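You operate a simulated robot arm through the tools that you are given. There is no shell and no other tool. Be economical: measure what you need, move in short steps, check, and stop when the job is done.

You are at the controls of a simulated robot arm. One attempt, no reset.

TASK
Refit the feeder at green machine four after cleaning: baffle thumb screw, then yellow plug.
Fine: screw hand-tight in the baffle boss before the plug goes home in the black square socket.

It is judged by the outcome, as a careful person would: the job done as asked, and still so three seconds after it is handed in. It fails if anything else is knocked over, pushed out of place, dropped, spilled or broken.

THE ROBOT
A 7-joint arm with a two-finger parallel gripper, fixed in place. Base frame: the origin is at the foot of the arm, x ahead of it, y to its left, z up; the work surface is at about z = 810. Lengths are in mm, angles in rad, forces in N, time in s.
With the tool pointing down near the work surface it reaches from about 240 to 680 mm from the base axis. Its first joint turns from -1.152 to 1.152 rad. Payload 2.4 kg.
The TCP is the grasp point between the finger pads, 30 mm short of the fingertips. In the tool frame z runs along the fingers and y along their closing line. Largest opening 94 mm; finger width 28, thickness 10; the body of the gripper, 50 by 96 mm, starts 55 mm behind the TCP.
Orientation is that of the tool frame in the base frame, as [roll, pitch, yaw] about the fixed x, y, z axes, in that order (R = Rz(yaw) Ry(pitch) Rx(roll)). With the fingers straight down and closing along the base's y, the tool's x points along the base's -x, its y along +y and its z along -z.

THE INTERFACE
- The arm moves only by the tool send_rows. Its arguments are lists of equal length, an entry for each row: "dp": the shift along the tool's x, y, z in units of 30 mm (1.0 is 30 mm), a list of three; "angular": the turn, a rotation vector about the tool's x, y, z in units of 4 degrees (1.0 is 4 degrees), a list of three; "claw": the opening, from 0 (shut) to 1 (fully open). In form: {"dp": [[dx, dy, dz], ...], "angular": [[ax, ay, az], ...], "claw": [claw, ...]}. A call has 1 to 20 rows; each row shifts and turns the commanded pose from where the row before left it, along the tool's axes as they then stand. A call with a number of a shift or a turn outside -1 to 1 is refused whole. Each row takes 0.2 s and may step no farther than 50 mm and 0.15 rad from the row before; otherwise, or with a gripper value out of range, the whole call is refused. Where a pose cannot be reached the arm comes as near as it can. A force on the tool above 40 N (or 10 N above the force at the start of the call, whichever is more), or a blocked arm, ends the call early, and 0.2 s more pass. Each finger travels about 153 mm/s and halts on what it meets, pressing with about 37 N; the grip force reading is that of the motor and also rises with nothing between the fingers. The clock runs only during rows and for 0.2 s after the last one: add rows that do not move to give the fingers time. The reply holds the time, the measured pose of the TCP, the force on the tool along the base axes, the opening and the grip force, in the units named above and with some noise.
- Cameras (640 x 400 px; columns grow to the right, rows downward): "scene" is fixed at [38.1, 476, 1442.2]; the picture's right is [-0.74, -0.67, 0.00], its down [-0.40, 0.44, -0.80] and it looks along [0.54, -0.59, -0.60] (base axes); focal length 318 px, centre (320, 200). "wrist" rides on the gripper at [-37, 0, -58] in the tool frame; the picture's right is [0.00, -1.00, 0.00], its down [0.97, 0.00, -0.24] and it looks along [0.24, 0.00, 0.97] (tool axes); focal length 218 px, centre (320, 200). There is no depth. A picture from a camera that has moved, and an enlarged one, comes with that camera's place and axes in the base frame and with its lens.
- capture(camera): a new picture of that camera. It takes no simulated time.
- inspect(camera, box): a new picture of the part [left, top, right, bottom] of that camera's present view, enlarged. It takes no simulated time.
- finish_job(): hands the job in; it is judged then, once.

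Go step by step. Nothing tells you positions but the pictures and the camera data: compare them with the known pose of the tool, close in by small moves and look again before you grip or let go. The budget is 120 turns and 68 pictures, counting those below and the enlarged ones. Unless the task says otherwise, let go and move clear before handing in, and close with one line.

The tools are called after "Call:" by a JSON object that holds its "fn" and its "kwargs". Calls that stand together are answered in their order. send_rows: Moves the arm, as the interface text tells. Its arguments: {"type":"object","properties":{"dp":{"type":"array"},"angular":{"type":"array"},"claw":{"type":"array"}},"required":["dp","angular","claw"]} The other tools are called the same way: capture (camera) takes a picture; inspect (camera, box) takes an enlarged picture of a part of a camera's view; finish_job () hands the job in.

At the start:

```text
t: 0.0
ee_pos: [471.1, 55.7, 1046.2]
ee_rot: [-3.141, 0.0, -3.142]
ft_force: [0.9, -0.5, -0.8]
opening: 93.9
gripper_force: 0.0
```

scene: 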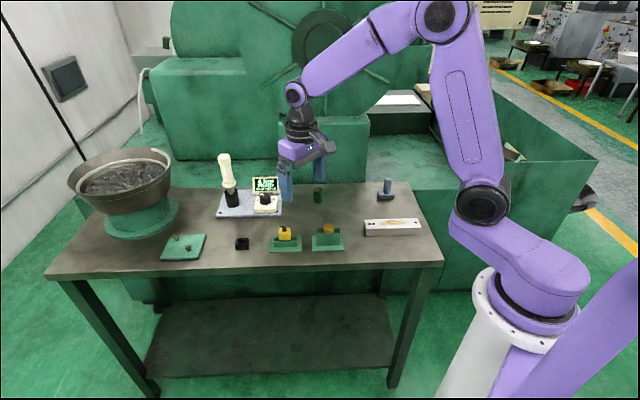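
wrist: 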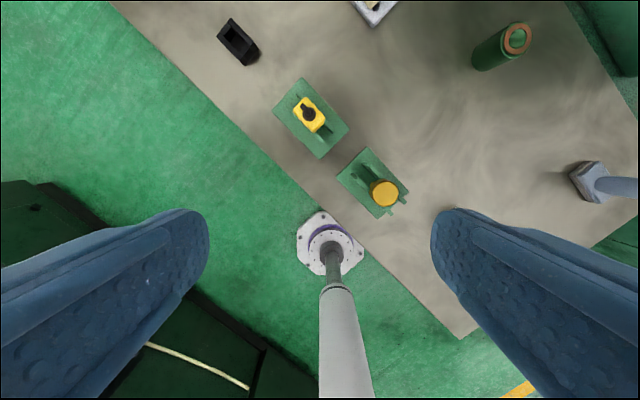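

I see a table with a green plate at left (perhaps the baffle), a black square socket, a yellow plug and an orange-topped item in green holders. I'll look closer first.

Call:
{"fn": "inspect", "kwargs": {"camera": "scene", "box": [140, 210, 360, 270]}}

Call:
{"fn": "inspect", "kwargs": {"camera": "scene", "box": [200, 140, 430, 245]}}

Call:
{"fn": "inspect", "kwargs": {"camera": "wrist", "box": [200, 0, 440, 240]}}

```text
2.91 times, centred on (250, 240) of scene
camera zoom: at [38.1, 476.0, 1442.2], right [-0.74, -0.67, 0.0], down [-0.4, 0.44, -0.8], along [0.54, -0.59, -0.6], focal length 926 px, centre (524, 84)
```

zoom: 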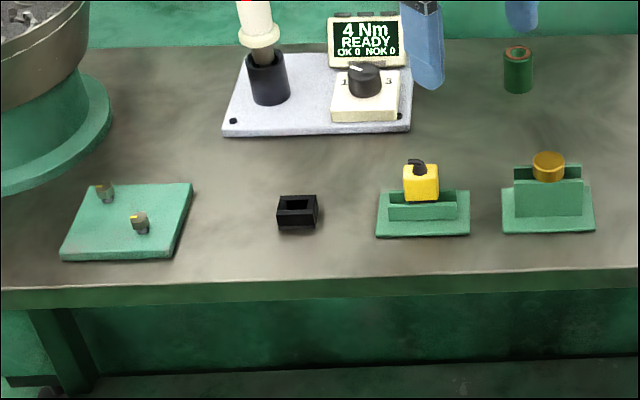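

```text
2.78 times, centred on (315, 192) of scene
camera zoom: at [38.1, 476.0, 1442.2], right [-0.74, -0.67, 0.0], down [-0.4, 0.44, -0.8], along [0.54, -0.59, -0.6], focal length 886 px, centre (334, 221)
```

zoom: 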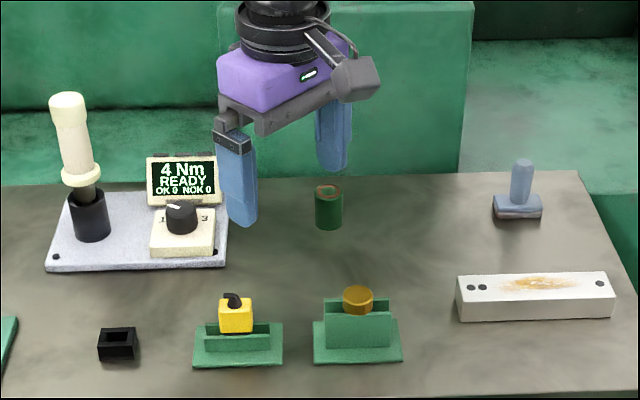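

```text
1.67 times, centred on (320, 120) of wrist
camera zoom: at [510.0, 57.1, 1104.7], right [0.0, -1.0, 0.0], down [-0.97, 0.0, 0.24], along [-0.24, 0.0, -0.97], focal length 364 px, centre (320, 333)
```

zoom: 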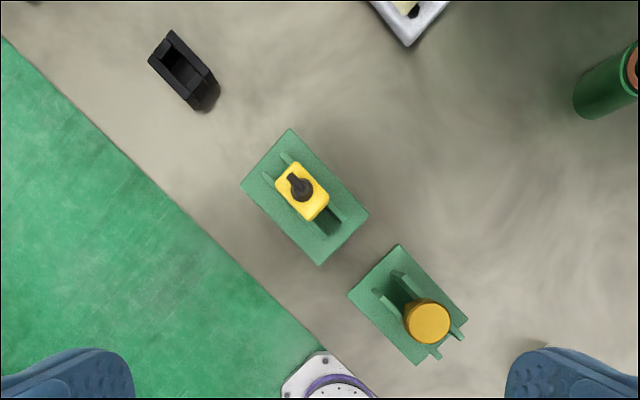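

The thumb screw (brass head) is near (458,-16,863), the boss is the green cylinder with the copper insert near (618,-148), the plug is near (542,70), and the socket is near (621,150). I'll move above the screw for a closer look.

Call:
{"fn": "send_rows", "kwargs": {"dp": [[0.144, -0.8, 0.956], [0.144, -0.8, 0.956], [0.144, -0.8, 0.956], [0, 0, 0]], "angular": [[0, 0, 0], [0, 0, 0], [0, 0, 0], [0, 0, 0]], "claw": [1, 1, 1, 1]}}

Call:
{"fn": "capture", "kwargs": {"camera": "wrist"}}

Call:
{"fn": "inspect", "kwargs": {"camera": "scene", "box": [300, 205, 360, 255]}}

```text
t: 1.0
ee_pos: [459.0, -17.8, 962.7]
ee_rot: [3.141, 0.0, -3.141]
ft_force: [-0.1, -0.3, 0.2]
opening: 94.1
gripper_force: 0.0
```

```text
62 pictures are left
camera wrist: at [497.2, -15.8, 1021.4], right [0.0, -1.0, 0.0], down [-0.97, 0.0, 0.24], along [-0.24, 0.0, -0.97], focal length 218 px, centre (320, 200)
```

wrist: 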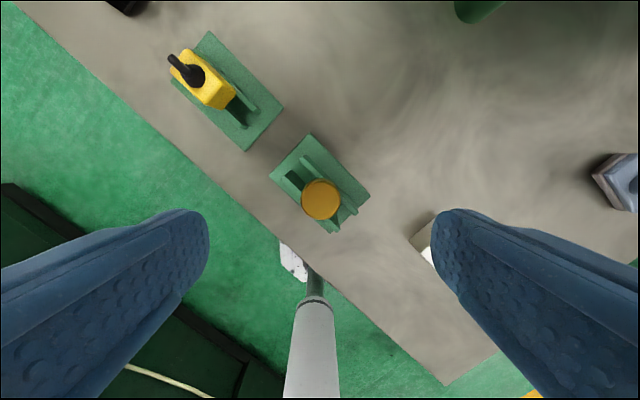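

```text
8.00 times, centred on (330, 230) of scene
camera zoom: at [38.2, 476.0, 1442.2], right [-0.74, -0.67, 0.0], down [-0.4, 0.44, -0.8], along [0.54, -0.59, -0.6], focal length 2546 px, centre (240, -40)
```

zoom: 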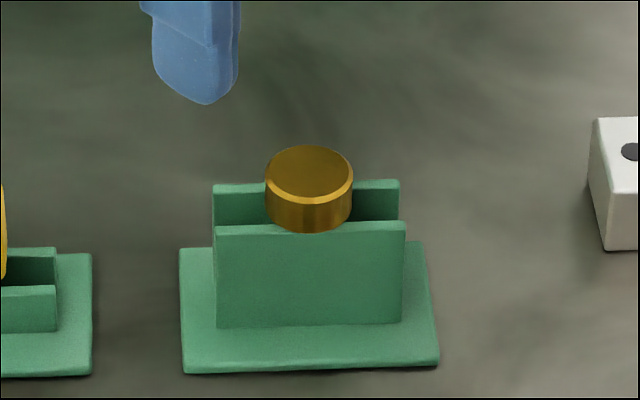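

The brass screw sits with its head resting on two walls of the holder, with the walls running at about 45°. I'll turn the tool so the fingers close across the walls and come down a little.

Call:
{"fn": "send_rows", "kwargs": {"dp": [[0, 0, 0.09], [0, 0, 0.09], [0, 0, 0.09], [0, 0, 0.09], [0, 0, 0.09], [0, 0, 0.09], [0, 0, 0.09], [0, 0, 0.09], [0, 0, 0.09], [0, 0, 0.09], [0, 0, 0.09], [0, 0, 0]], "angular": [[0, 0, -1], [0, 0, -1], [0, 0, -1], [0, 0, -1], [0, 0, -1], [0, 0, -1], [0, 0, -1], [0, 0, -1], [0, 0, -1], [0, 0, -1], [0, 0, -1], [0, 0, 0]], "claw": [1, 1, 1, 1, 1, 1, 1, 1, 1, 1, 1, 1]}}

Call:
{"fn": "capture", "kwargs": {"camera": "wrist"}}

Call:
{"fn": "inspect", "kwargs": {"camera": "scene", "box": [280, 180, 380, 260]}}

```text
t: 3.6
ee_pos: [458.1, -17.0, 930.5]
ee_rot: [-3.141, -0.001, -2.375]
ft_force: [0.0, -0.3, -0.4]
opening: 94.1
gripper_force: 0.1
```

```text
60 pictures are left
camera wrist: at [486.3, 11.1, 988.5], right [0.7, -0.72, 0.0], down [-0.7, -0.67, 0.24], along [-0.17, -0.17, -0.97], focal length 218 px, centre (320, 200)
```

wrist: 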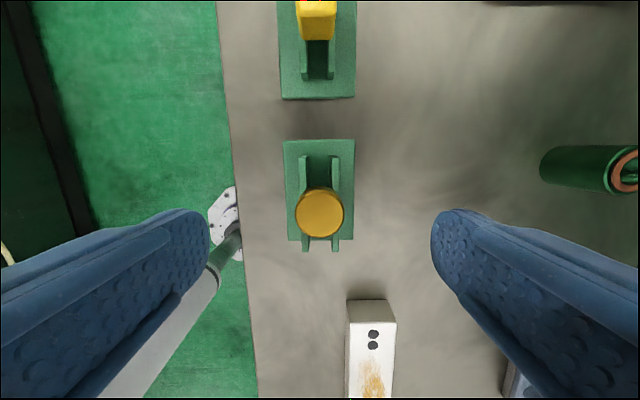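

```text
5.00 times, centred on (330, 220) of scene
camera zoom: at [38.1, 476.0, 1442.2], right [-0.74, -0.67, 0.0], down [-0.4, 0.44, -0.8], along [0.54, -0.59, -0.6], focal length 1591 px, centre (270, 100)
```

zoom: 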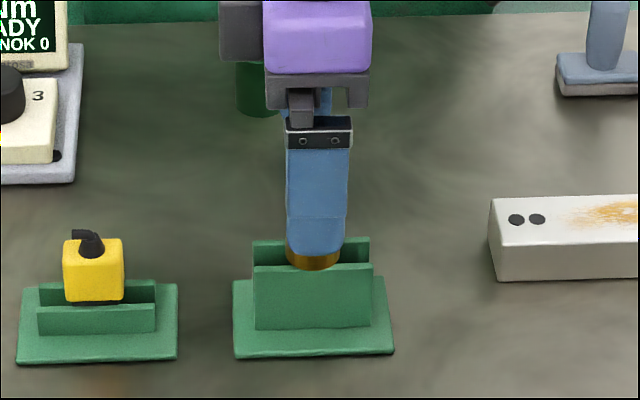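

The fingers are now squared to the walls and the screw head is centred between them. The head spans about z 853–867, so I'll lower until the tips sit just above the walls, then check.

Call:
{"fn": "send_rows", "kwargs": {"dp": [[0, 0, 0.5], [0, 0, 0.5], [0, 0, 0.4], [0, 0, 0]], "angular": [[0, 0, 0], [0, 0, 0], [0, 0, 0], [0, 0, 0]], "claw": [1, 0.7, 0.6, 0.5]}}

Call:
{"fn": "capture", "kwargs": {"camera": "wrist"}}

Call:
{"fn": "inspect", "kwargs": {"camera": "scene", "box": [290, 190, 370, 260]}}

```text
t: 4.6
ee_pos: [457.7, -15.2, 890.7]
ee_rot: [-3.141, 0.0, -2.373]
ft_force: [-0.3, -0.6, -0.7]
opening: 47.2
gripper_force: 0.1
```

```text
58 pictures are left
camera wrist: at [485.8, 11.9, 948.2], right [0.69, -0.72, 0.0], down [-0.7, -0.67, 0.24], along [-0.17, -0.17, -0.97], focal length 218 px, centre (320, 200)
```

wrist: 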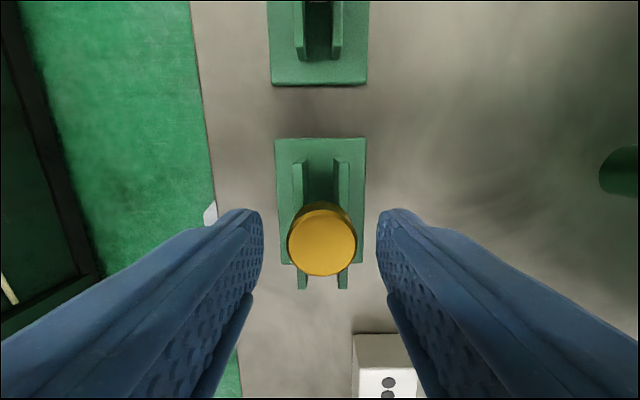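

```text
5.71 times, centred on (330, 225) of scene
camera zoom: at [38.1, 476.0, 1442.2], right [-0.74, -0.67, 0.0], down [-0.4, 0.44, -0.8], along [0.54, -0.59, -0.6], focal length 1818 px, centre (263, 57)
```

zoom: 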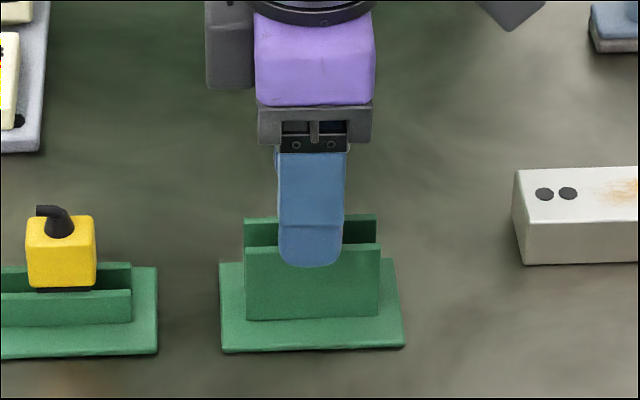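

The head is centred between the fingers. I'll lower 5 mm more and close gently.

Call:
{"fn": "send_rows", "kwargs": {"dp": [[0.04, 0, 0.17], [0, 0, 0], [0, 0, 0], [0, 0, 0], [0, 0, 0]], "angular": [[0, 0, 0], [0, 0, 0], [0, 0, 0], [0, 0, 0], [0, 0, 0]], "claw": [0.5, 0.4, 0.2, 0.2, 0.2]}}

Call:
{"fn": "inspect", "kwargs": {"camera": "scene", "box": [290, 190, 370, 260]}}

```text
t: 5.8
ee_pos: [457.8, -16.5, 883.7]
ee_rot: [-3.141, 0.0, -2.374]
ft_force: [0.8, -0.7, -0.3]
opening: 28.9
gripper_force: 37.0
```

```text
5.71 times, centred on (330, 225) of scene
camera zoom: at [38.2, 476.0, 1442.2], right [-0.74, -0.67, 0.0], down [-0.4, 0.44, -0.8], along [0.54, -0.59, -0.6], focal length 1818 px, centre (263, 57)
```

zoom: 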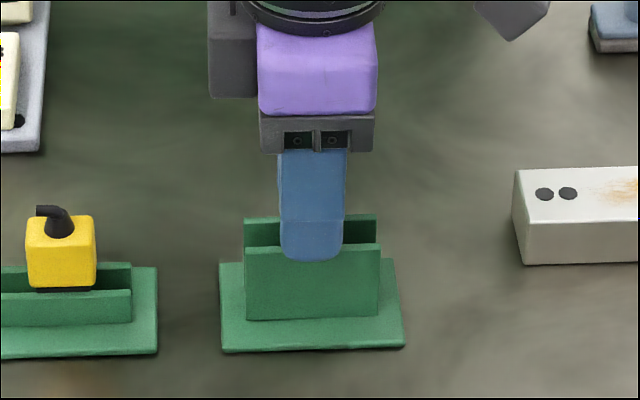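

Gripped at 28.9 mm, which matches the head width. I'll lift straight up slowly and confirm that only the screw comes.

Call:
{"fn": "send_rows", "kwargs": {"dp": [[0, 0, -0.2], [0, 0, -0.4], [0, 0, -0.7], [0, 0, -0.7], [0, 0, 0]], "angular": [[0, 0, 0], [0, 0, 0], [0, 0, 0], [0, 0, 0], [0, 0, 0]], "claw": [0.2, 0.2, 0.2, 0.2, 0.2]}}

Call:
{"fn": "inspect", "kwargs": {"camera": "scene", "box": [270, 160, 390, 260]}}

Call:
{"fn": "capture", "kwargs": {"camera": "wrist"}}

```text
t: 7.0
ee_pos: [457.4, -17.3, 945.1]
ee_rot: [-3.14, 0.001, -2.373]
ft_force: [0.2, -0.8, -1.1]
opening: 29.0
gripper_force: 37.5
```

```text
4.00 times, centred on (330, 210) of scene
camera zoom: at [38.2, 476.0, 1442.2], right [-0.74, -0.67, 0.0], down [-0.4, 0.44, -0.8], along [0.54, -0.59, -0.6], focal length 1273 px, centre (280, 160)
```

zoom: 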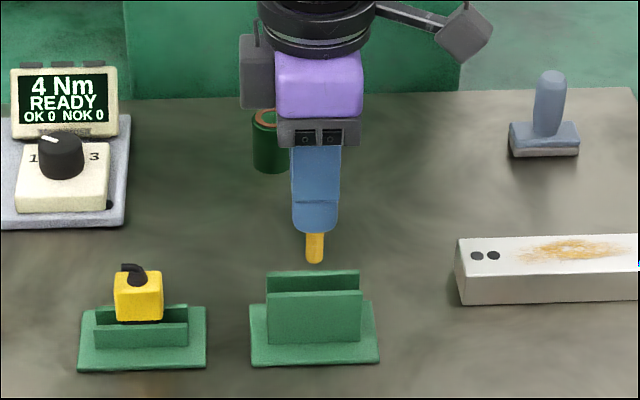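

```text
54 pictures are left
camera wrist: at [486.2, 10.3, 1002.9], right [0.69, -0.72, 0.0], down [-0.7, -0.67, 0.24], along [-0.17, -0.17, -0.97], focal length 218 px, centre (320, 200)
```

wrist: 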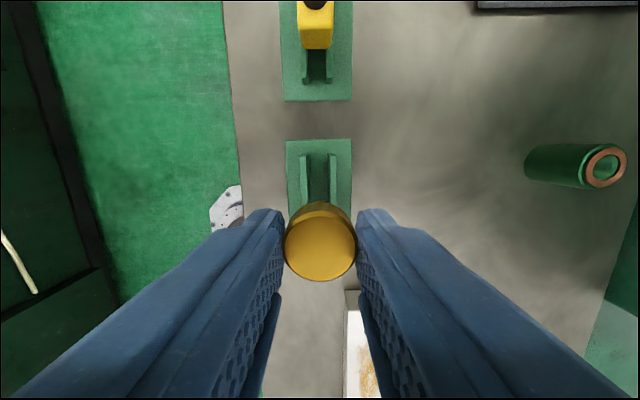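

The screw is held upright with its shank showing below the tips, and the boss is near (616,-149). I'll move to a spot beside the boss where the wrist camera can see it.

Call:
{"fn": "send_rows", "kwargs": {"dp": [[0.105, -0.976, 0.05], [0.105, -0.976, 0.05], [0.105, -0.976, 0.05], [0.105, -0.976, 0.05], [0.105, -0.976, 0.05], [0.105, -0.976, 0.05], [0.105, -0.976, 0.05], [0, 0, 0]], "angular": [[0, 0, 0], [0, 0, 0], [0, 0, 0], [0, 0, 0], [0, 0, 0], [0, 0, 0], [0, 0, 0], [0, 0, 0]], "claw": [0.2, 0.2, 0.2, 0.2, 0.2, 0.2, 0.2, 0.2]}}

Call:
{"fn": "capture", "kwargs": {"camera": "wrist"}}

Call:
{"fn": "inspect", "kwargs": {"camera": "scene", "box": [270, 130, 390, 220]}}

```text
t: 8.8
ee_pos: [582.5, -180.0, 932.8]
ee_rot: [3.141, 0.0, -2.376]
ft_force: [0.8, -0.4, -0.7]
opening: 28.6
gripper_force: 37.1
```

```text
53 pictures are left
camera wrist: at [610.8, -152.8, 991.8], right [0.69, -0.72, 0.0], down [-0.7, -0.67, 0.24], along [-0.17, -0.17, -0.97], focal length 218 px, centre (320, 200)
```

wrist: 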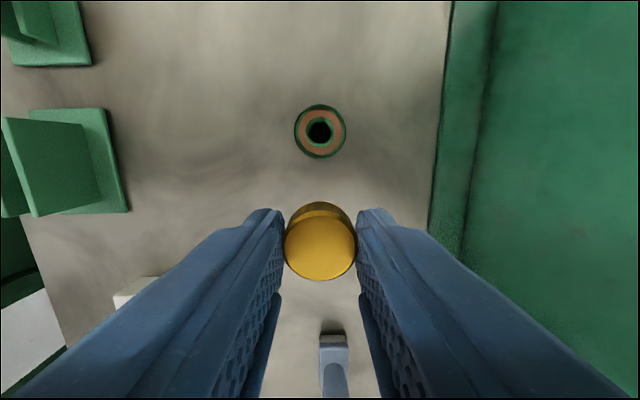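

```text
4.44 times, centred on (330, 175) of scene
camera zoom: at [38.2, 476.0, 1442.2], right [-0.74, -0.67, 0.0], down [-0.4, 0.44, -0.8], along [0.54, -0.59, -0.6], focal length 1414 px, centre (276, 311)
```

zoom: 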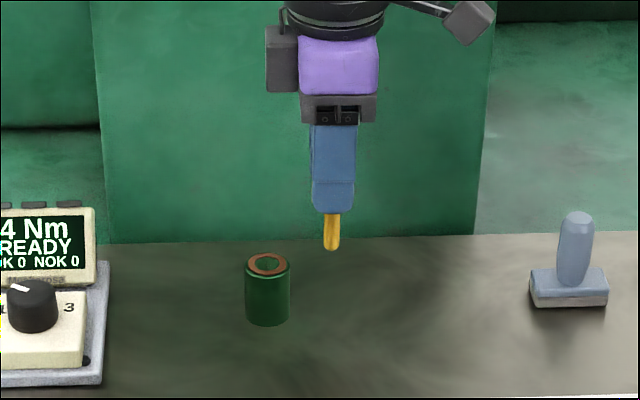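

The boss hole is in line with the fingers about 46 mm ahead (tool −x), with its top near z 846. I'll move over it and check alignment from the scene camera, and also look at the plate with posts by the feeder.

Call:
{"fn": "send_rows", "kwargs": {"dp": [[-0.75, 0, 0], [-0.8, 0, 0.3], [0, 0, 0.2], [0, 0, 0]], "angular": [[0, 0, 0], [0, 0, 0], [0, 0, 0], [0, 0, 0]], "claw": [0.2, 0.2, 0.2, 0.2]}}

Call:
{"fn": "inspect", "kwargs": {"camera": "scene", "box": [290, 150, 350, 210]}}

Call:
{"fn": "inspect", "kwargs": {"camera": "scene", "box": [150, 225, 260, 270]}}

Call:
{"fn": "capture", "kwargs": {"camera": "wrist"}}

```text
t: 9.8
ee_pos: [615.3, -148.5, 916.7]
ee_rot: [3.141, 0.0, -2.374]
ft_force: [0.0, 0.2, -1.5]
opening: 28.6
gripper_force: 37.0
```

```text
6.67 times, centred on (320, 180) of scene
camera zoom: at [38.2, 476.0, 1442.2], right [-0.74, -0.67, 0.0], down [-0.4, 0.44, -0.8], along [0.54, -0.59, -0.6], focal length 2121 px, centre (320, 333)
```

zoom: 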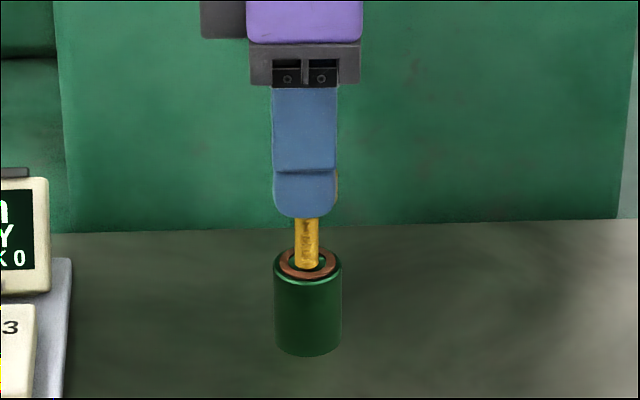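

```text
5.82 times, centred on (205, 248) of scene
camera zoom: at [38.2, 476.0, 1442.2], right [-0.74, -0.67, 0.0], down [-0.4, 0.44, -0.8], along [0.54, -0.59, -0.6], focal length 1851 px, centre (989, -76)
```

zoom: 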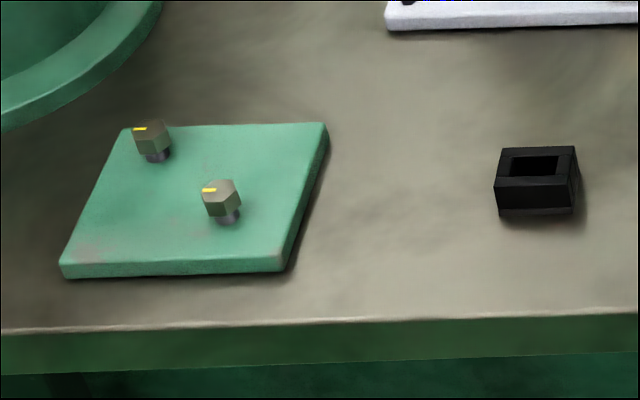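

```text
49 pictures are left
camera wrist: at [644.5, -119.9, 976.0], right [0.69, -0.72, 0.0], down [-0.7, -0.67, 0.24], along [-0.17, -0.17, -0.97], focal length 218 px, centre (320, 200)
```

wrist: 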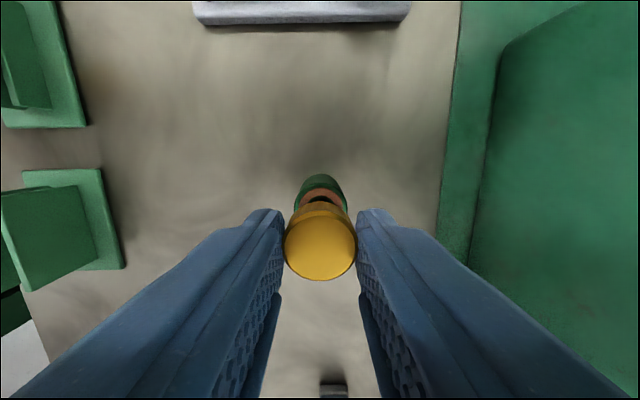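

The shank is lined up over the boss hole in both views, with the tip about at ring level. I'll lower gently in small steps watching the force.

Call:
{"fn": "send_rows", "kwargs": {"dp": [[0, 0, 0.07], [0, 0, 0.07], [0, 0, 0.07], [0, 0, 0]], "angular": [[0, 0, 0], [0, 0, 0], [0, 0, 0], [0, 0, 0]], "claw": [0.2, 0.2, 0.2, 0.2]}}

Call:
{"fn": "inspect", "kwargs": {"camera": "scene", "box": [295, 155, 345, 205]}}

```text
t: 10.8
ee_pos: [616.8, -147.9, 912.2]
ee_rot: [3.142, 0.0, -2.374]
ft_force: [0.3, -0.6, -0.6]
opening: 28.8
gripper_force: 36.9
```

```text
8.00 times, centred on (320, 180) of scene
camera zoom: at [38.2, 476.0, 1442.2], right [-0.74, -0.67, 0.0], down [-0.4, 0.44, -0.8], along [0.54, -0.59, -0.6], focal length 2546 px, centre (320, 360)
```

zoom: 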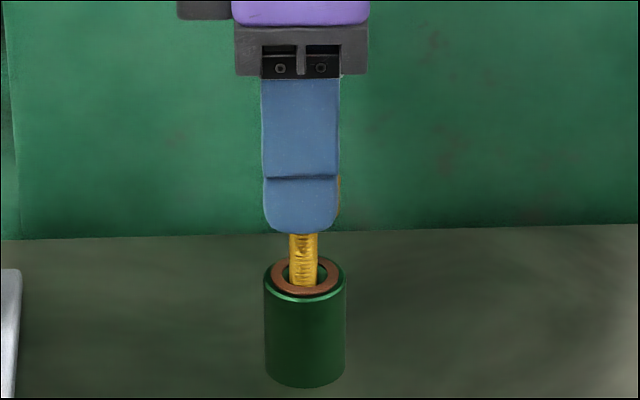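

The shank is entering the hole with no force. I'll nudge +0.5 mm in tool x and keep lowering.

Call:
{"fn": "send_rows", "kwargs": {"dp": [[0.015, 0, 0.07], [0, 0, 0.07], [0, 0, 0.07], [0, 0, 0.07], [0, 0, 0]], "angular": [[0, 0, 0], [0, 0, 0], [0, 0, 0], [0, 0, 0], [0, 0, 0]], "claw": [0.2, 0.2, 0.2, 0.2, 0.2]}}

Call:
{"fn": "inspect", "kwargs": {"camera": "scene", "box": [295, 155, 345, 205]}}

```text
t: 12.0
ee_pos: [618.6, -147.7, 904.0]
ee_rot: [3.141, 0.001, -2.373]
ft_force: [-0.8, 0.4, -1.4]
opening: 28.8
gripper_force: 37.0
```

```text
8.00 times, centred on (320, 180) of scene
camera zoom: at [38.2, 476.0, 1442.2], right [-0.74, -0.67, 0.0], down [-0.4, 0.44, -0.8], along [0.54, -0.59, -0.6], focal length 2546 px, centre (320, 360)
```

zoom: 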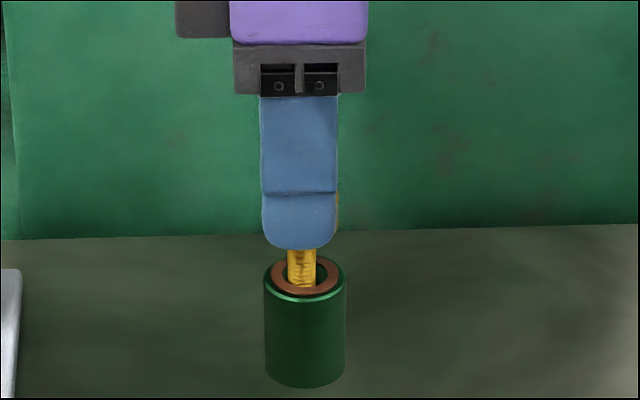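

The shank is about 10 mm into the hole but sits slightly left of centre. I'll correct +1.4 mm in tool x and continue down.

Call:
{"fn": "send_rows", "kwargs": {"dp": [[0.045, 0, 0], [0, 0, 0.07], [0, 0, 0.07], [0, 0, 0.07], [0, 0, 0]], "angular": [[0, 0, 0], [0, 0, 0], [0, 0, 0], [0, 0, 0], [0, 0, 0]], "claw": [0.2, 0.2, 0.2, 0.2, 0.2]}}

Call:
{"fn": "inspect", "kwargs": {"camera": "scene", "box": [295, 155, 345, 205]}}

Call:
{"fn": "inspect", "kwargs": {"camera": "wrist", "box": [270, 150, 370, 300]}}

```text
t: 13.2
ee_pos: [615.6, -148.0, 895.8]
ee_rot: [3.141, -0.002, -2.375]
ft_force: [0.5, 0.3, -1.2]
opening: 28.7
gripper_force: 37.5
```

```text
8.00 times, centred on (320, 180) of scene
camera zoom: at [38.2, 476.0, 1442.2], right [-0.74, -0.67, 0.0], down [-0.4, 0.44, -0.8], along [0.54, -0.59, -0.6], focal length 2546 px, centre (320, 360)
```

zoom: 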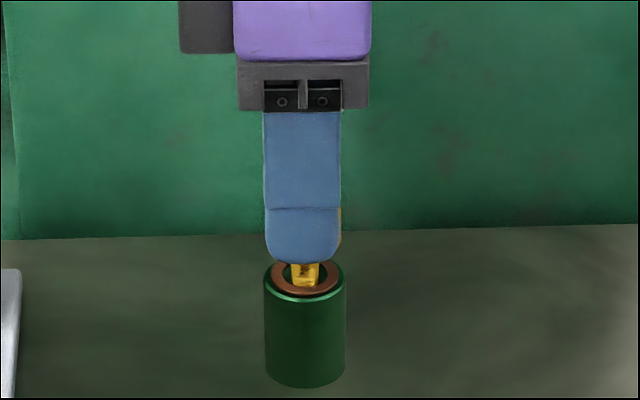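

```text
2.67 times, centred on (320, 225) of wrist
camera zoom: at [644.8, -120.7, 955.4], right [0.69, -0.72, 0.0], down [-0.7, -0.67, 0.24], along [-0.17, -0.17, -0.97], focal length 582 px, centre (320, 133)
```

zoom: 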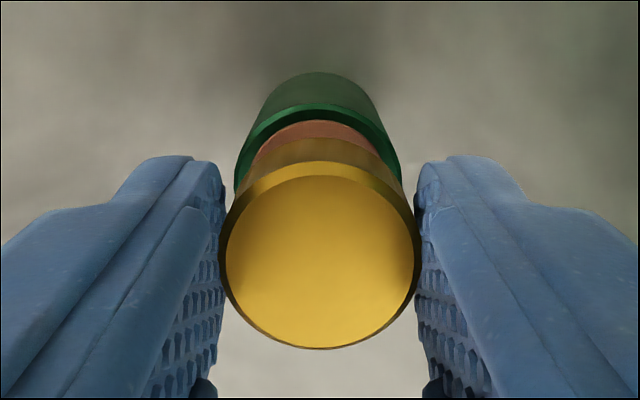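

Centred now in both views. I'll continue lowering until contact shows in the force.

Call:
{"fn": "send_rows", "kwargs": {"dp": [[0, 0, 0.06], [0, 0, 0.06], [0, 0, 0.06], [0, 0, 0]], "angular": [[0, 0, 0], [0, 0, 0], [0, 0, 0], [0, 0, 0]], "claw": [0.2, 0.2, 0.2, 0.2]}}

```text
t: 14.2
ee_pos: [616.9, -150.0, 891.2]
ee_rot: [-3.141, 0.0, -2.375]
ft_force: [0.0, -0.8, -1.6]
opening: 28.8
gripper_force: 36.3
```

Call:
{"fn": "send_rows", "kwargs": {"dp": [[0, 0, 0.06], [0, 0, 0.06], [0, 0, 0]], "angular": [[0, 0, 0], [0, 0, 0], [0, 0, 0]], "claw": [0.2, 0.2, 0.2]}}

Call:
{"fn": "inspect", "kwargs": {"camera": "scene", "box": [295, 155, 345, 205]}}

```text
t: 15.0
ee_pos: [617.7, -148.4, 887.6]
ee_rot: [3.14, 0.0, -2.374]
ft_force: [0.1, 1.0, -0.8]
opening: 28.7
gripper_force: 37.1
```

```text
8.00 times, centred on (320, 180) of scene
camera zoom: at [38.2, 476.0, 1442.2], right [-0.74, -0.67, 0.0], down [-0.4, 0.44, -0.8], along [0.54, -0.59, -0.6], focal length 2546 px, centre (320, 360)
```

zoom: 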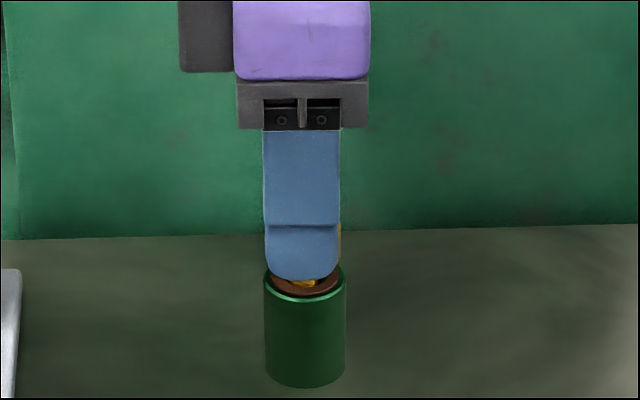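

No contact yet; about 10 mm of gap remains between the head and the ring. I'll continue down carefully.

Call:
{"fn": "send_rows", "kwargs": {"dp": [[0, 0, 0.05], [0, 0, 0.05], [0, 0, 0.05], [0, 0, 0]], "angular": [[0, 0, 0], [0, 0, 0], [0, 0, 0], [0, 0, 0]], "claw": [0.2, 0.2, 0.2, 0.2]}}

```text
t: 16.0
ee_pos: [616.2, -147.9, 885.5]
ee_rot: [3.14, 0.0, -2.374]
ft_force: [-15.2, 7.3, 30.0]
opening: 28.9
gripper_force: 36.9
```

Contact at z≈885.5 (30 N, with some side load toward tool +y) — probably the thread start. I'll back off 1.5 mm, shift +0.5 mm in y, and read again.

Call:
{"fn": "send_rows", "kwargs": {"dp": [[0, 0, -0.05], [0, 0.02, 0], [0, 0, 0]], "angular": [[0, 0, 0], [0, 0, 0], [0, 0, 0]], "claw": [0.2, 0.2, 0.2]}}

Call:
{"fn": "inspect", "kwargs": {"camera": "wrist", "box": [270, 150, 370, 300]}}

```text
t: 16.8
ee_pos: [615.1, -148.1, 884.9]
ee_rot: [3.141, -0.001, -2.374]
ft_force: [-10.2, 6.8, 30.0]
opening: 28.7
gripper_force: 37.0
```

```text
2.67 times, centred on (320, 225) of wrist
camera zoom: at [644.5, -120.5, 944.3], right [0.69, -0.72, 0.0], down [-0.7, -0.67, 0.24], along [-0.17, -0.17, -0.97], focal length 582 px, centre (320, 133)
```

zoom: 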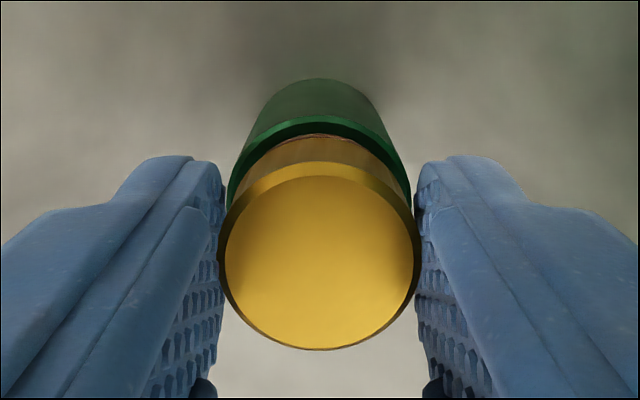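

Boss and head look concentric. The force is still 30 N, so I'll back off a bit more.

Call:
{"fn": "send_rows", "kwargs": {"dp": [[0, 0, -0.04], [0, 0, 0]], "angular": [[0, 0, 0], [0, 0, 0]], "claw": [0.2, 0.2]}}

```text
t: 17.4
ee_pos: [616.6, -148.6, 885.8]
ee_rot: [-3.139, 0.003, -2.376]
ft_force: [-4.5, 3.7, 19.6]
opening: 28.7
gripper_force: 37.4
```

Around 20 N of axial load now, which suits starting the thread. I'll turn clockwise (tool +z) 80°.

Call:
{"fn": "send_rows", "kwargs": {"dp": [[0, 0, 0], [0, 0, 0], [0, 0, 0], [0, 0, 0], [0, 0, 0], [0, 0, 0], [0, 0, 0], [0, 0, 0], [0, 0, 0], [0, 0, 0], [0, 0, 0], [0, 0, 0], [0, 0, 0], [0, 0, 0], [0, 0, 0], [0, 0, 0], [0, 0, 0], [0, 0, 0], [0, 0, 0], [0, 0, 0]], "angular": [[0, 0, 1], [0, 0, 1], [0, 0, 1], [0, 0, 1], [0, 0, 1], [0, 0, 1], [0, 0, 1], [0, 0, 1], [0, 0, 1], [0, 0, 1], [0, 0, 1], [0, 0, 1], [0, 0, 1], [0, 0, 1], [0, 0, 1], [0, 0, 1], [0, 0, 1], [0, 0, 1], [0, 0, 1], [0, 0, 1]], "claw": [0.2, 0.2, 0.2, 0.2, 0.2, 0.2, 0.2, 0.2, 0.2, 0.2, 0.2, 0.2, 0.2, 0.2, 0.2, 0.2, 0.2, 0.2, 0.2, 0.2]}}

```text
t: 21.6
ee_pos: [615.9, -148.2, 886.9]
ee_rot: [3.141, -0.001, 2.513]
ft_force: [-0.8, -0.3, -1.9]
opening: 28.6
gripper_force: 37.0
```

The axial force vanished, so the thread has taken up. I'll check by pressing down slightly while continuing to turn.

Call:
{"fn": "send_rows", "kwargs": {"dp": [[0, 0, 0.02], [0, 0, 0.02], [0, 0, 0], [0, 0, 0]], "angular": [[0, 0, 0], [0, 0, 0], [0, 0, 0], [0, 0, 0]], "claw": [0.2, 0.2, 0.2, 0.2]}}

Call:
{"fn": "inspect", "kwargs": {"camera": "scene", "box": [295, 155, 345, 205]}}

Call:
{"fn": "inspect", "kwargs": {"camera": "wrist", "box": [270, 150, 370, 300]}}

```text
t: 22.6
ee_pos: [615.9, -148.1, 885.7]
ee_rot: [3.141, 0.0, 2.513]
ft_force: [0.2, 0.0, -1.3]
opening: 28.6
gripper_force: 37.2
```

```text
8.00 times, centred on (320, 180) of scene
camera zoom: at [38.2, 476.0, 1442.2], right [-0.74, -0.67, 0.0], down [-0.4, 0.44, -0.8], along [0.54, -0.59, -0.6], focal length 2546 px, centre (320, 360)
```

zoom: 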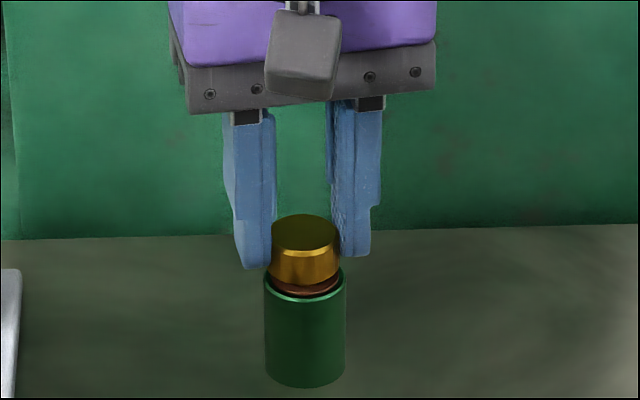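

```text
2.67 times, centred on (320, 225) of wrist
camera zoom: at [648.1, -168.4, 943.7], right [-0.59, -0.81, 0.0], down [-0.79, 0.57, 0.24], along [-0.19, 0.14, -0.97], focal length 582 px, centre (320, 133)
```

zoom: 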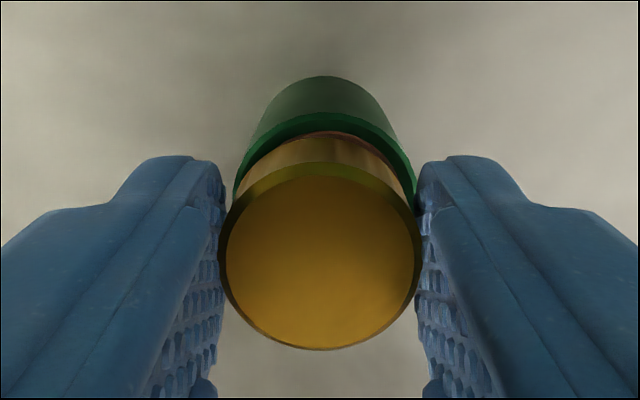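

The head is about 5 mm above the boss rim, and still no resistance. I'll press down a bit further to feel for the thread.

Call:
{"fn": "send_rows", "kwargs": {"dp": [[0, 0, 0.03], [0, 0, 0.03], [0, 0, 0]], "angular": [[0, 0, 0], [0, 0, 0], [0, 0, 0]], "claw": [0.2, 0.2, 0.2]}}

```text
t: 23.4
ee_pos: [616.4, -149.9, 884.1]
ee_rot: [3.141, 0.003, 2.512]
ft_force: [-6.5, -2.0, 20.6]
opening: 28.6
gripper_force: 36.8
```

There's contact again about 1 mm lower, so the screw is advancing. I'll turn another 80° with slight feed.

Call:
{"fn": "send_rows", "kwargs": {"dp": [[0, 0, 0], [0, 0, 0], [0, 0, 0], [0, 0, 0], [0, 0, 0], [0, 0, 0], [0, 0, 0], [0, 0, 0.01], [0, 0, 0], [0, 0, 0.01], [0, 0, 0], [0, 0, 0.01], [0, 0, 0], [0, 0, 0.01], [0, 0, 0], [0, 0, 0.01], [0, 0, 0], [0, 0, 0.01], [0, 0, 0], [0, 0, 0]], "angular": [[0, 0, 1], [0, 0, 1], [0, 0, 1], [0, 0, 1], [0, 0, 1], [0, 0, 1], [0, 0, 1], [0, 0, 1], [0, 0, 1], [0, 0, 1], [0, 0, 1], [0, 0, 1], [0, 0, 1], [0, 0, 1], [0, 0, 1], [0, 0, 1], [0, 0, 1], [0, 0, 1], [0, 0, 1], [0, 0, 1]], "claw": [0.2, 0.2, 0.2, 0.2, 0.2, 0.2, 0.2, 0.2, 0.2, 0.2, 0.2, 0.2, 0.2, 0.2, 0.2, 0.2, 0.2, 0.2, 0.2, 0.2]}}

```text
t: 27.6
ee_pos: [614.1, -149.5, 881.1]
ee_rot: [-3.139, 0.001, 1.115]
ft_force: [-13.7, -9.2, 21.3]
opening: 28.9
gripper_force: 37.1
```

The screw descended about 2–3 mm more. There's some side load, so I'll relieve it by shifting about 1 mm in −x and 0.6 mm in −y of the tool, then look.

Call:
{"fn": "send_rows", "kwargs": {"dp": [[-0.035, -0.02, 0], [0, 0, 0]], "angular": [[0, 0, 0], [0, 0, 0]], "claw": [0.2, 0.2]}}

Call:
{"fn": "inspect", "kwargs": {"camera": "scene", "box": [295, 155, 345, 205]}}

```text
t: 28.2
ee_pos: [615.0, -148.8, 880.2]
ee_rot: [3.141, 0.0, 1.116]
ft_force: [-7.6, -5.3, 14.7]
opening: 28.5
gripper_force: 37.0
```

```text
8.00 times, centred on (320, 180) of scene
camera zoom: at [37.6, 475.9, 1442.2], right [-0.74, -0.67, 0.0], down [-0.4, 0.44, -0.8], along [0.54, -0.59, -0.6], focal length 2546 px, centre (320, 360)
```

zoom: 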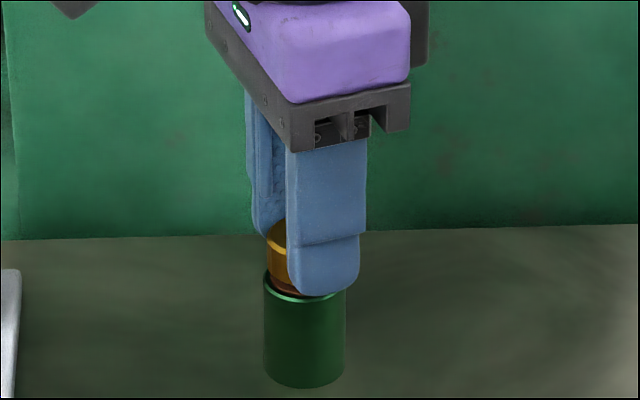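

Nearly seated. I'll keep turning another 60°, without extra feed.

Call:
{"fn": "send_rows", "kwargs": {"dp": [[0, 0, 0], [0, 0, 0], [0, 0, 0], [0, 0, 0], [0, 0, 0], [0, 0, 0], [0, 0, 0], [0, 0, 0], [0, 0, 0], [0, 0, 0], [0, 0, 0], [0, 0, 0], [0, 0, 0], [0, 0, 0], [0, 0, 0]], "angular": [[0, 0, 1], [0, 0, 1], [0, 0, 1], [0, 0, 1], [0, 0, 1], [0, 0, 1], [0, 0, 1], [0, 0, 1], [0, 0, 1], [0, 0, 1], [0, 0, 1], [0, 0, 1], [0, 0, 1], [0, 0, 1], [0, 0, 1]], "claw": [0.2, 0.2, 0.2, 0.2, 0.2, 0.2, 0.2, 0.2, 0.2, 0.2, 0.2, 0.2, 0.2, 0.2, 0.2]}}

Call:
{"fn": "inspect", "kwargs": {"camera": "scene", "box": [295, 155, 345, 205]}}

Call:
{"fn": "inspect", "kwargs": {"camera": "wrist", "box": [270, 150, 370, 300]}}

```text
t: 31.4
ee_pos: [615.7, -147.7, 880.2]
ee_rot: [-3.139, 0.002, 0.069]
ft_force: [-2.2, 2.9, -12.2]
opening: 28.8
gripper_force: 37.1
```

```text
8.00 times, centred on (320, 180) of scene
camera zoom: at [38.3, 476.0, 1442.2], right [-0.74, -0.67, 0.0], down [-0.4, 0.44, -0.8], along [0.54, -0.59, -0.6], focal length 2546 px, centre (320, 360)
```

zoom: 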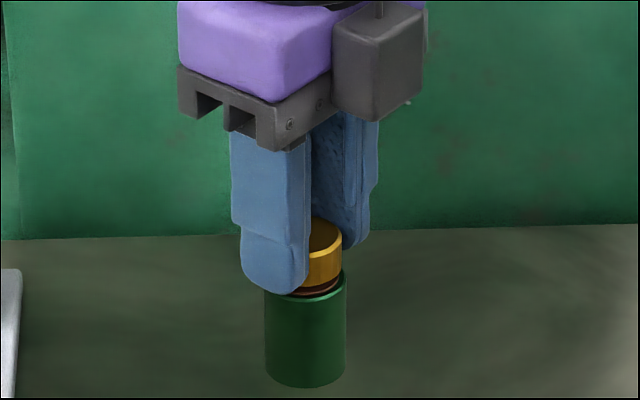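

```text
2.67 times, centred on (320, 225) of wrist
camera zoom: at [579.7, -149.7, 939.6], right [-0.07, 1.0, 0.0], down [0.97, 0.07, 0.24], along [0.24, 0.02, -0.97], focal length 582 px, centre (320, 133)
```

zoom: 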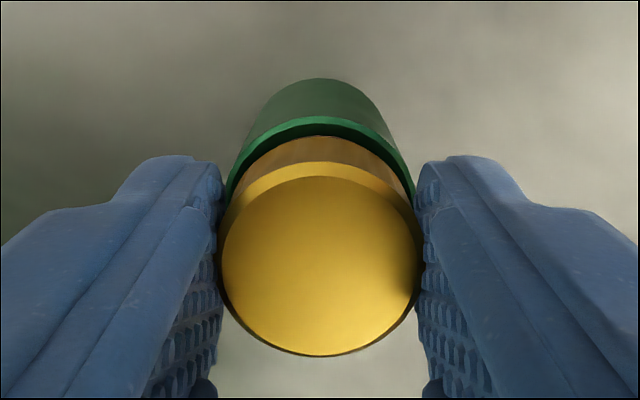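

The screw now pulls the tool down (−12 N), so the thread is engaged. I'll turn another 40° while feeding down about 2 mm.

Call:
{"fn": "send_rows", "kwargs": {"dp": [[0, 0, 0.01], [0, 0, 0.01], [0, 0, 0.007], [0, 0, 0.007], [0, 0, 0.007], [0, 0, 0.007], [0, 0, 0.007], [0, 0, 0.007], [0, 0, 0.007], [0, 0, 0.007], [0, 0, 0]], "angular": [[0, 0, 1], [0, 0, 1], [0, 0, 1], [0, 0, 1], [0, 0, 1], [0, 0, 1], [0, 0, 1], [0, 0, 1], [0, 0, 1], [0, 0, 1], [0, 0, 0]], "claw": [0.2, 0.2, 0.2, 0.2, 0.2, 0.2, 0.2, 0.2, 0.2, 0.2, 0.2]}}

```text
t: 33.8
ee_pos: [615.5, -149.1, 878.4]
ee_rot: [3.136, -0.022, -0.282]
ft_force: [16.7, -28.7, 17.0]
opening: 29.4
gripper_force: 37.3
out of reach, approached as far as the arm can: row 5, 6, 7, 8, 9, 10
```

The wrist reached its turning limit at yaw ≈ −0.28. I'll let go of the screw head, which is threaded in, and rise clear.

Call:
{"fn": "send_rows", "kwargs": {"dp": [[0, 0, 0], [0, 0, 0], [0, 0, -0.5], [0, 0, -0.9], [0, 0, -0.5], [0, 0, 0]], "angular": [[0, 0, -1], [0, 0, 0], [0, 0, 0], [0, 0, -1], [0, 0, -1], [0, 0, -1]], "claw": [0.6, 0.6, 0.6, 0.6, 0.6, 0.6]}}

Call:
{"fn": "capture", "kwargs": {"camera": "wrist"}}

Call:
{"fn": "inspect", "kwargs": {"camera": "scene", "box": [295, 155, 345, 205]}}

```text
t: 35.2
ee_pos: [611.6, -140.2, 932.1]
ee_rot: [3.141, 0.001, -0.037]
ft_force: [-0.5, -0.7, 0.4]
opening: 56.4
gripper_force: 0.1
```

```text
37 pictures are left
camera wrist: at [576.5, -137.5, 989.7], right [0.04, 1.0, 0.0], down [0.97, -0.04, 0.24], along [0.24, -0.01, -0.97], focal length 218 px, centre (320, 200)
```

wrist: 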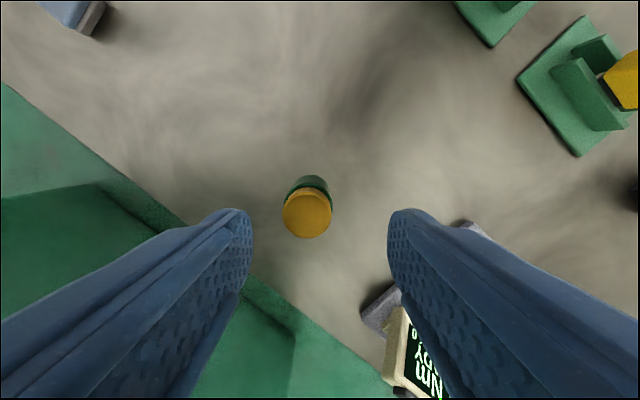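

```text
8.00 times, centred on (320, 180) of scene
camera zoom: at [38.1, 476.0, 1442.2], right [-0.74, -0.67, 0.0], down [-0.4, 0.44, -0.8], along [0.54, -0.59, -0.6], focal length 2546 px, centre (320, 360)
```

zoom: 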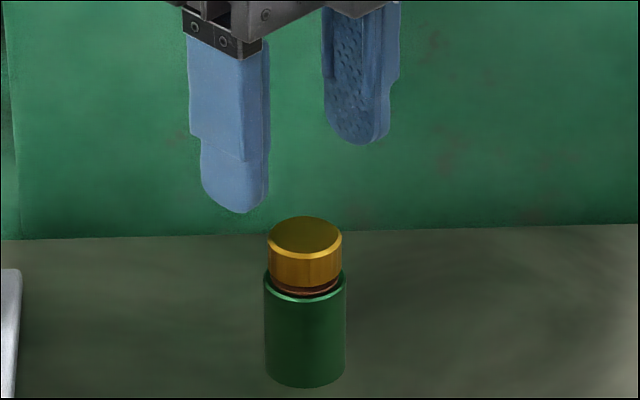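

The screw stands straight in the boss, partly threaded, with a few mm gap left. I'll recentre over it and wind the wrist back for another stroke.

Call:
{"fn": "send_rows", "kwargs": {"dp": [[0.06, 0.243, 0], [0, 0, 0], [0, 0, 0], [0, 0, 0], [0, 0, 0], [0, 0, 0], [0, 0, 0], [0, 0, 0], [0, 0, 0], [0, 0, 0], [0, 0, 0], [0, 0, 0], [0, 0, 0], [0, 0, 0], [0, 0, 0], [0, 0, 0], [0, 0, 0], [0, 0, 0], [0, 0, 0], [0, 0, 0]], "angular": [[0, 0, -1], [0, 0, -1], [0, 0, -1], [0, 0, -1], [0, 0, -1], [0, 0, -1], [0, 0, -1], [0, 0, -1], [0, 0, -1], [0, 0, -1], [0, 0, -1], [0, 0, -1], [0, 0, -1], [0, 0, -1], [0, 0, -1], [0, 0, -1], [0, 0, -1], [0, 0, -1], [0, 0, -1], [0, 0, -1]], "claw": [0.6, 0.6, 0.6, 0.6, 0.6, 0.6, 0.6, 0.6, 0.6, 0.6, 0.6, 0.6, 0.6, 0.6, 0.6, 0.6, 0.6, 0.6, 0.6, 0.6]}}

Call:
{"fn": "send_rows", "kwargs": {"dp": [[0, 0, 0], [0, 0, 0], [0, 0, 0], [0, 0, 0], [0, 0, 0], [0, 0, 0], [0, 0, 0], [0, 0, 0], [0, 0, 0], [0, 0, 0], [0, 0, 0], [0, 0, 0], [0, 0, 0], [0, 0, 0], [0, 0, 0], [0, 0, 0], [0, 0, 0], [0, 0, 0], [0, 0, 0], [0, 0, 0]], "angular": [[0, 0, -1], [0, 0, -1], [0, 0, -1], [0, 0, -1], [0, 0, -1], [0, 0, -1], [0, 0, -1], [0, 0, -1], [0, 0, -1], [0, 0, -1], [0, 0, -1], [0, 0, -1], [0, 0, -1], [0, 0, -1], [0, 0, -1], [0, 0, -1], [0, 0, -1], [0, 0, -1], [0, 0, -1], [0, 0, -1]], "claw": [0.6, 0.6, 0.6, 0.6, 0.6, 0.6, 0.6, 0.6, 0.6, 0.6, 0.6, 0.6, 0.6, 0.6, 0.6, 0.6, 0.6, 0.6, 0.6, 0.6]}}

Call:
{"fn": "send_rows", "kwargs": {"dp": [[0, 0, 0], [0, 0, 0], [0, 0, 0], [0, 0, 0], [0, 0, 0], [0, 0, 0], [0, 0, 0], [0, 0, 0], [0, 0, 0], [0, 0, 0], [0, 0, 0], [0, 0, 0], [0, 0, 0], [0, 0, 0], [0, 0, 0], [0, 0, 0], [0, 0, 0], [0, 0, 0], [0, 0, 0], [0, 0, 0]], "angular": [[0, 0, -1], [0, 0, -1], [0, 0, -1], [0, 0, -1], [0, 0, -1], [0, 0, -1], [0, 0, -1], [0, 0, -1], [0, 0, -1], [0, 0, -1], [0, 0, -1], [0, 0, -1], [0, 0, -1], [0, 0, -1], [0, 0, -1], [0, 0, -1], [0, 0, -1], [0, 0, -1], [0, 0, -1], [0, 0, -1]], "claw": [0.6, 0.6, 0.6, 0.6, 0.6, 0.6, 0.6, 0.6, 0.6, 0.6, 0.6, 0.6, 0.6, 0.6, 0.6, 0.6, 0.6, 0.6, 0.6, 0.6]}}

Call:
{"fn": "capture", "kwargs": {"camera": "wrist"}}

```text
t: 39.4
ee_pos: [614.7, -148.7, 930.9]
ee_rot: [-3.141, 0.0, 1.359]
ft_force: [-0.4, -0.4, 0.9]
opening: 56.4
gripper_force: 0.3
```

```text
t: 43.6
ee_pos: [613.9, -147.2, 932.0]
ee_rot: [3.141, 0.001, 2.753]
ft_force: [0.5, 0.6, -0.1]
opening: 56.3
gripper_force: 0.1
```

```text
t: 47.8
ee_pos: [613.5, -148.0, 930.1]
ee_rot: [3.141, 0.002, -2.132]
ft_force: [-1.4, 0.4, 0.5]
opening: 55.9
gripper_force: 0.0
```

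```text
35 pictures are left
camera wrist: at [635.4, -115.1, 989.2], right [0.85, -0.53, 0.0], down [-0.52, -0.82, 0.24], along [-0.13, -0.2, -0.97], focal length 218 px, centre (320, 200)
```

wrist: 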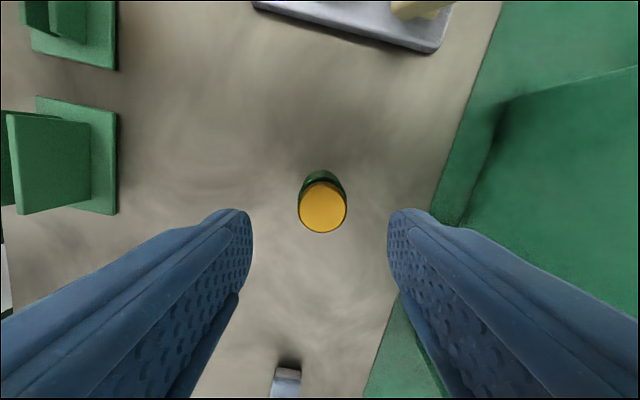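

I'll make a small recentring, wind back 20° more, descend to z≈885 and grip again.

Call:
{"fn": "send_rows", "kwargs": {"dp": [[-0.067, -0.045, 0], [0, 0, 0], [0, 0, 0], [0, 0, 0], [0, 0, 0], [0, 0, 0.5], [0, 0, 0.5], [0, 0, 0.5], [0, 0, 0.03], [0, 0, 0], [0, 0, 0], [0, 0, 0], [0, 0, 0]], "angular": [[0, 0, -1], [0, 0, -1], [0, 0, -1], [0, 0, -1], [0, 0, -1], [0, 0, 0], [0, 0, 0], [0, 0, 0], [0, 0, 0], [0, 0, 0], [0, 0, 0], [0, 0, 0], [0, 0, 0]], "claw": [0.6, 0.6, 0.6, 0.6, 0.6, 0.6, 0.5, 0.5, 0.5, 0.5, 0.2, 0.2, 0.2]}}

Call:
{"fn": "inspect", "kwargs": {"camera": "wrist", "box": [270, 150, 370, 300]}}

```text
t: 50.6
ee_pos: [614.4, -147.4, 884.6]
ee_rot: [-3.141, -0.001, -1.788]
ft_force: [-1.1, -0.1, 0.7]
opening: 28.8
gripper_force: 37.2
```

```text
2.67 times, centred on (320, 225) of wrist
camera zoom: at [625.2, -109.4, 942.9], right [0.98, -0.21, 0.0], down [-0.21, -0.95, 0.24], along [-0.05, -0.23, -0.97], focal length 582 px, centre (320, 133)
```

zoom: 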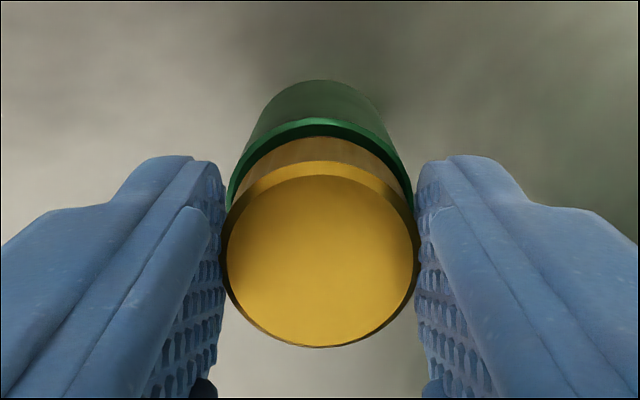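

Good centred grip with no side load. I'll turn 80° with a feed of about 0.6 mm.

Call:
{"fn": "send_rows", "kwargs": {"dp": [[0, 0, 0.001], [0, 0, 0.001], [0, 0, 0.001], [0, 0, 0.001], [0, 0, 0.001], [0, 0, 0.001], [0, 0, 0.001], [0, 0, 0.001], [0, 0, 0.001], [0, 0, 0.001], [0, 0, 0.001], [0, 0, 0.001], [0, 0, 0.001], [0, 0, 0.001], [0, 0, 0.001], [0, 0, 0.001], [0, 0, 0.001], [0, 0, 0.001], [0, 0, 0.001], [0, 0, 0.001]], "angular": [[0, 0, 1], [0, 0, 1], [0, 0, 1], [0, 0, 1], [0, 0, 1], [0, 0, 1], [0, 0, 1], [0, 0, 1], [0, 0, 1], [0, 0, 1], [0, 0, 1], [0, 0, 1], [0, 0, 1], [0, 0, 1], [0, 0, 1], [0, 0, 1], [0, 0, 1], [0, 0, 1], [0, 0, 1], [0, 0, 1]], "claw": [0.2, 0.2, 0.2, 0.2, 0.2, 0.2, 0.2, 0.2, 0.2, 0.2, 0.2, 0.2, 0.2, 0.2, 0.2, 0.2, 0.2, 0.2, 0.2, 0.2]}}

```text
t: 54.8
ee_pos: [617.1, -148.9, 883.6]
ee_rot: [-3.139, -0.001, 3.1]
ft_force: [4.1, -17.8, -14.0]
opening: 29.1
gripper_force: 37.1
```

The screw is pulling in (−14 N), with some side load. I'll recentre by −1.2 mm in y, feed 1 mm, and turn on.

Call:
{"fn": "send_rows", "kwargs": {"dp": [[-0.01, -0.04, 0.03], [0, 0, 0.002], [0, 0, 0.002], [0, 0, 0.002], [0, 0, 0.002], [0, 0, 0.002], [0, 0, 0.002], [0, 0, 0.002], [0, 0, 0.002], [0, 0, 0.002], [0, 0, 0.002]], "angular": [[0, 0, 0], [0, 0, 1], [0, 0, 1], [0, 0, 1], [0, 0, 1], [0, 0, 1], [0, 0, 1], [0, 0, 1], [0, 0, 1], [0, 0, 1], [0, 0, 1]], "claw": [0.2, 0.2, 0.2, 0.2, 0.2, 0.2, 0.2, 0.2, 0.2, 0.2, 0.2]}}

Call:
{"fn": "inspect", "kwargs": {"camera": "scene", "box": [295, 155, 345, 205]}}

```text
t: 57.2
ee_pos: [616.1, -149.1, 883.3]
ee_rot: [-3.141, 0.002, 2.401]
ft_force: [-9.4, -14.8, 19.9]
opening: 28.7
gripper_force: 36.8
```

```text
8.00 times, centred on (320, 180) of scene
camera zoom: at [37.5, 475.8, 1442.3], right [-0.74, -0.67, 0.0], down [-0.4, 0.44, -0.8], along [0.54, -0.59, -0.6], focal length 2546 px, centre (320, 360)
```

zoom: 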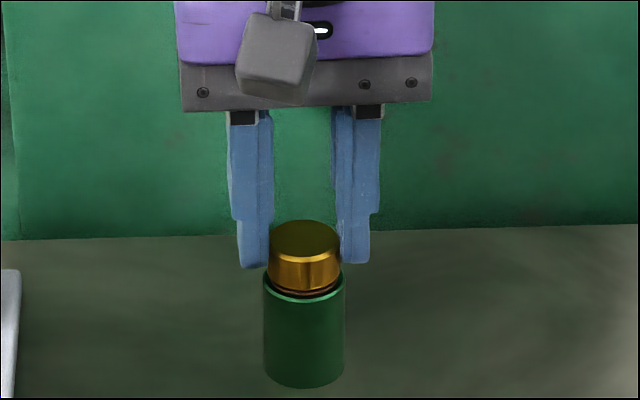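

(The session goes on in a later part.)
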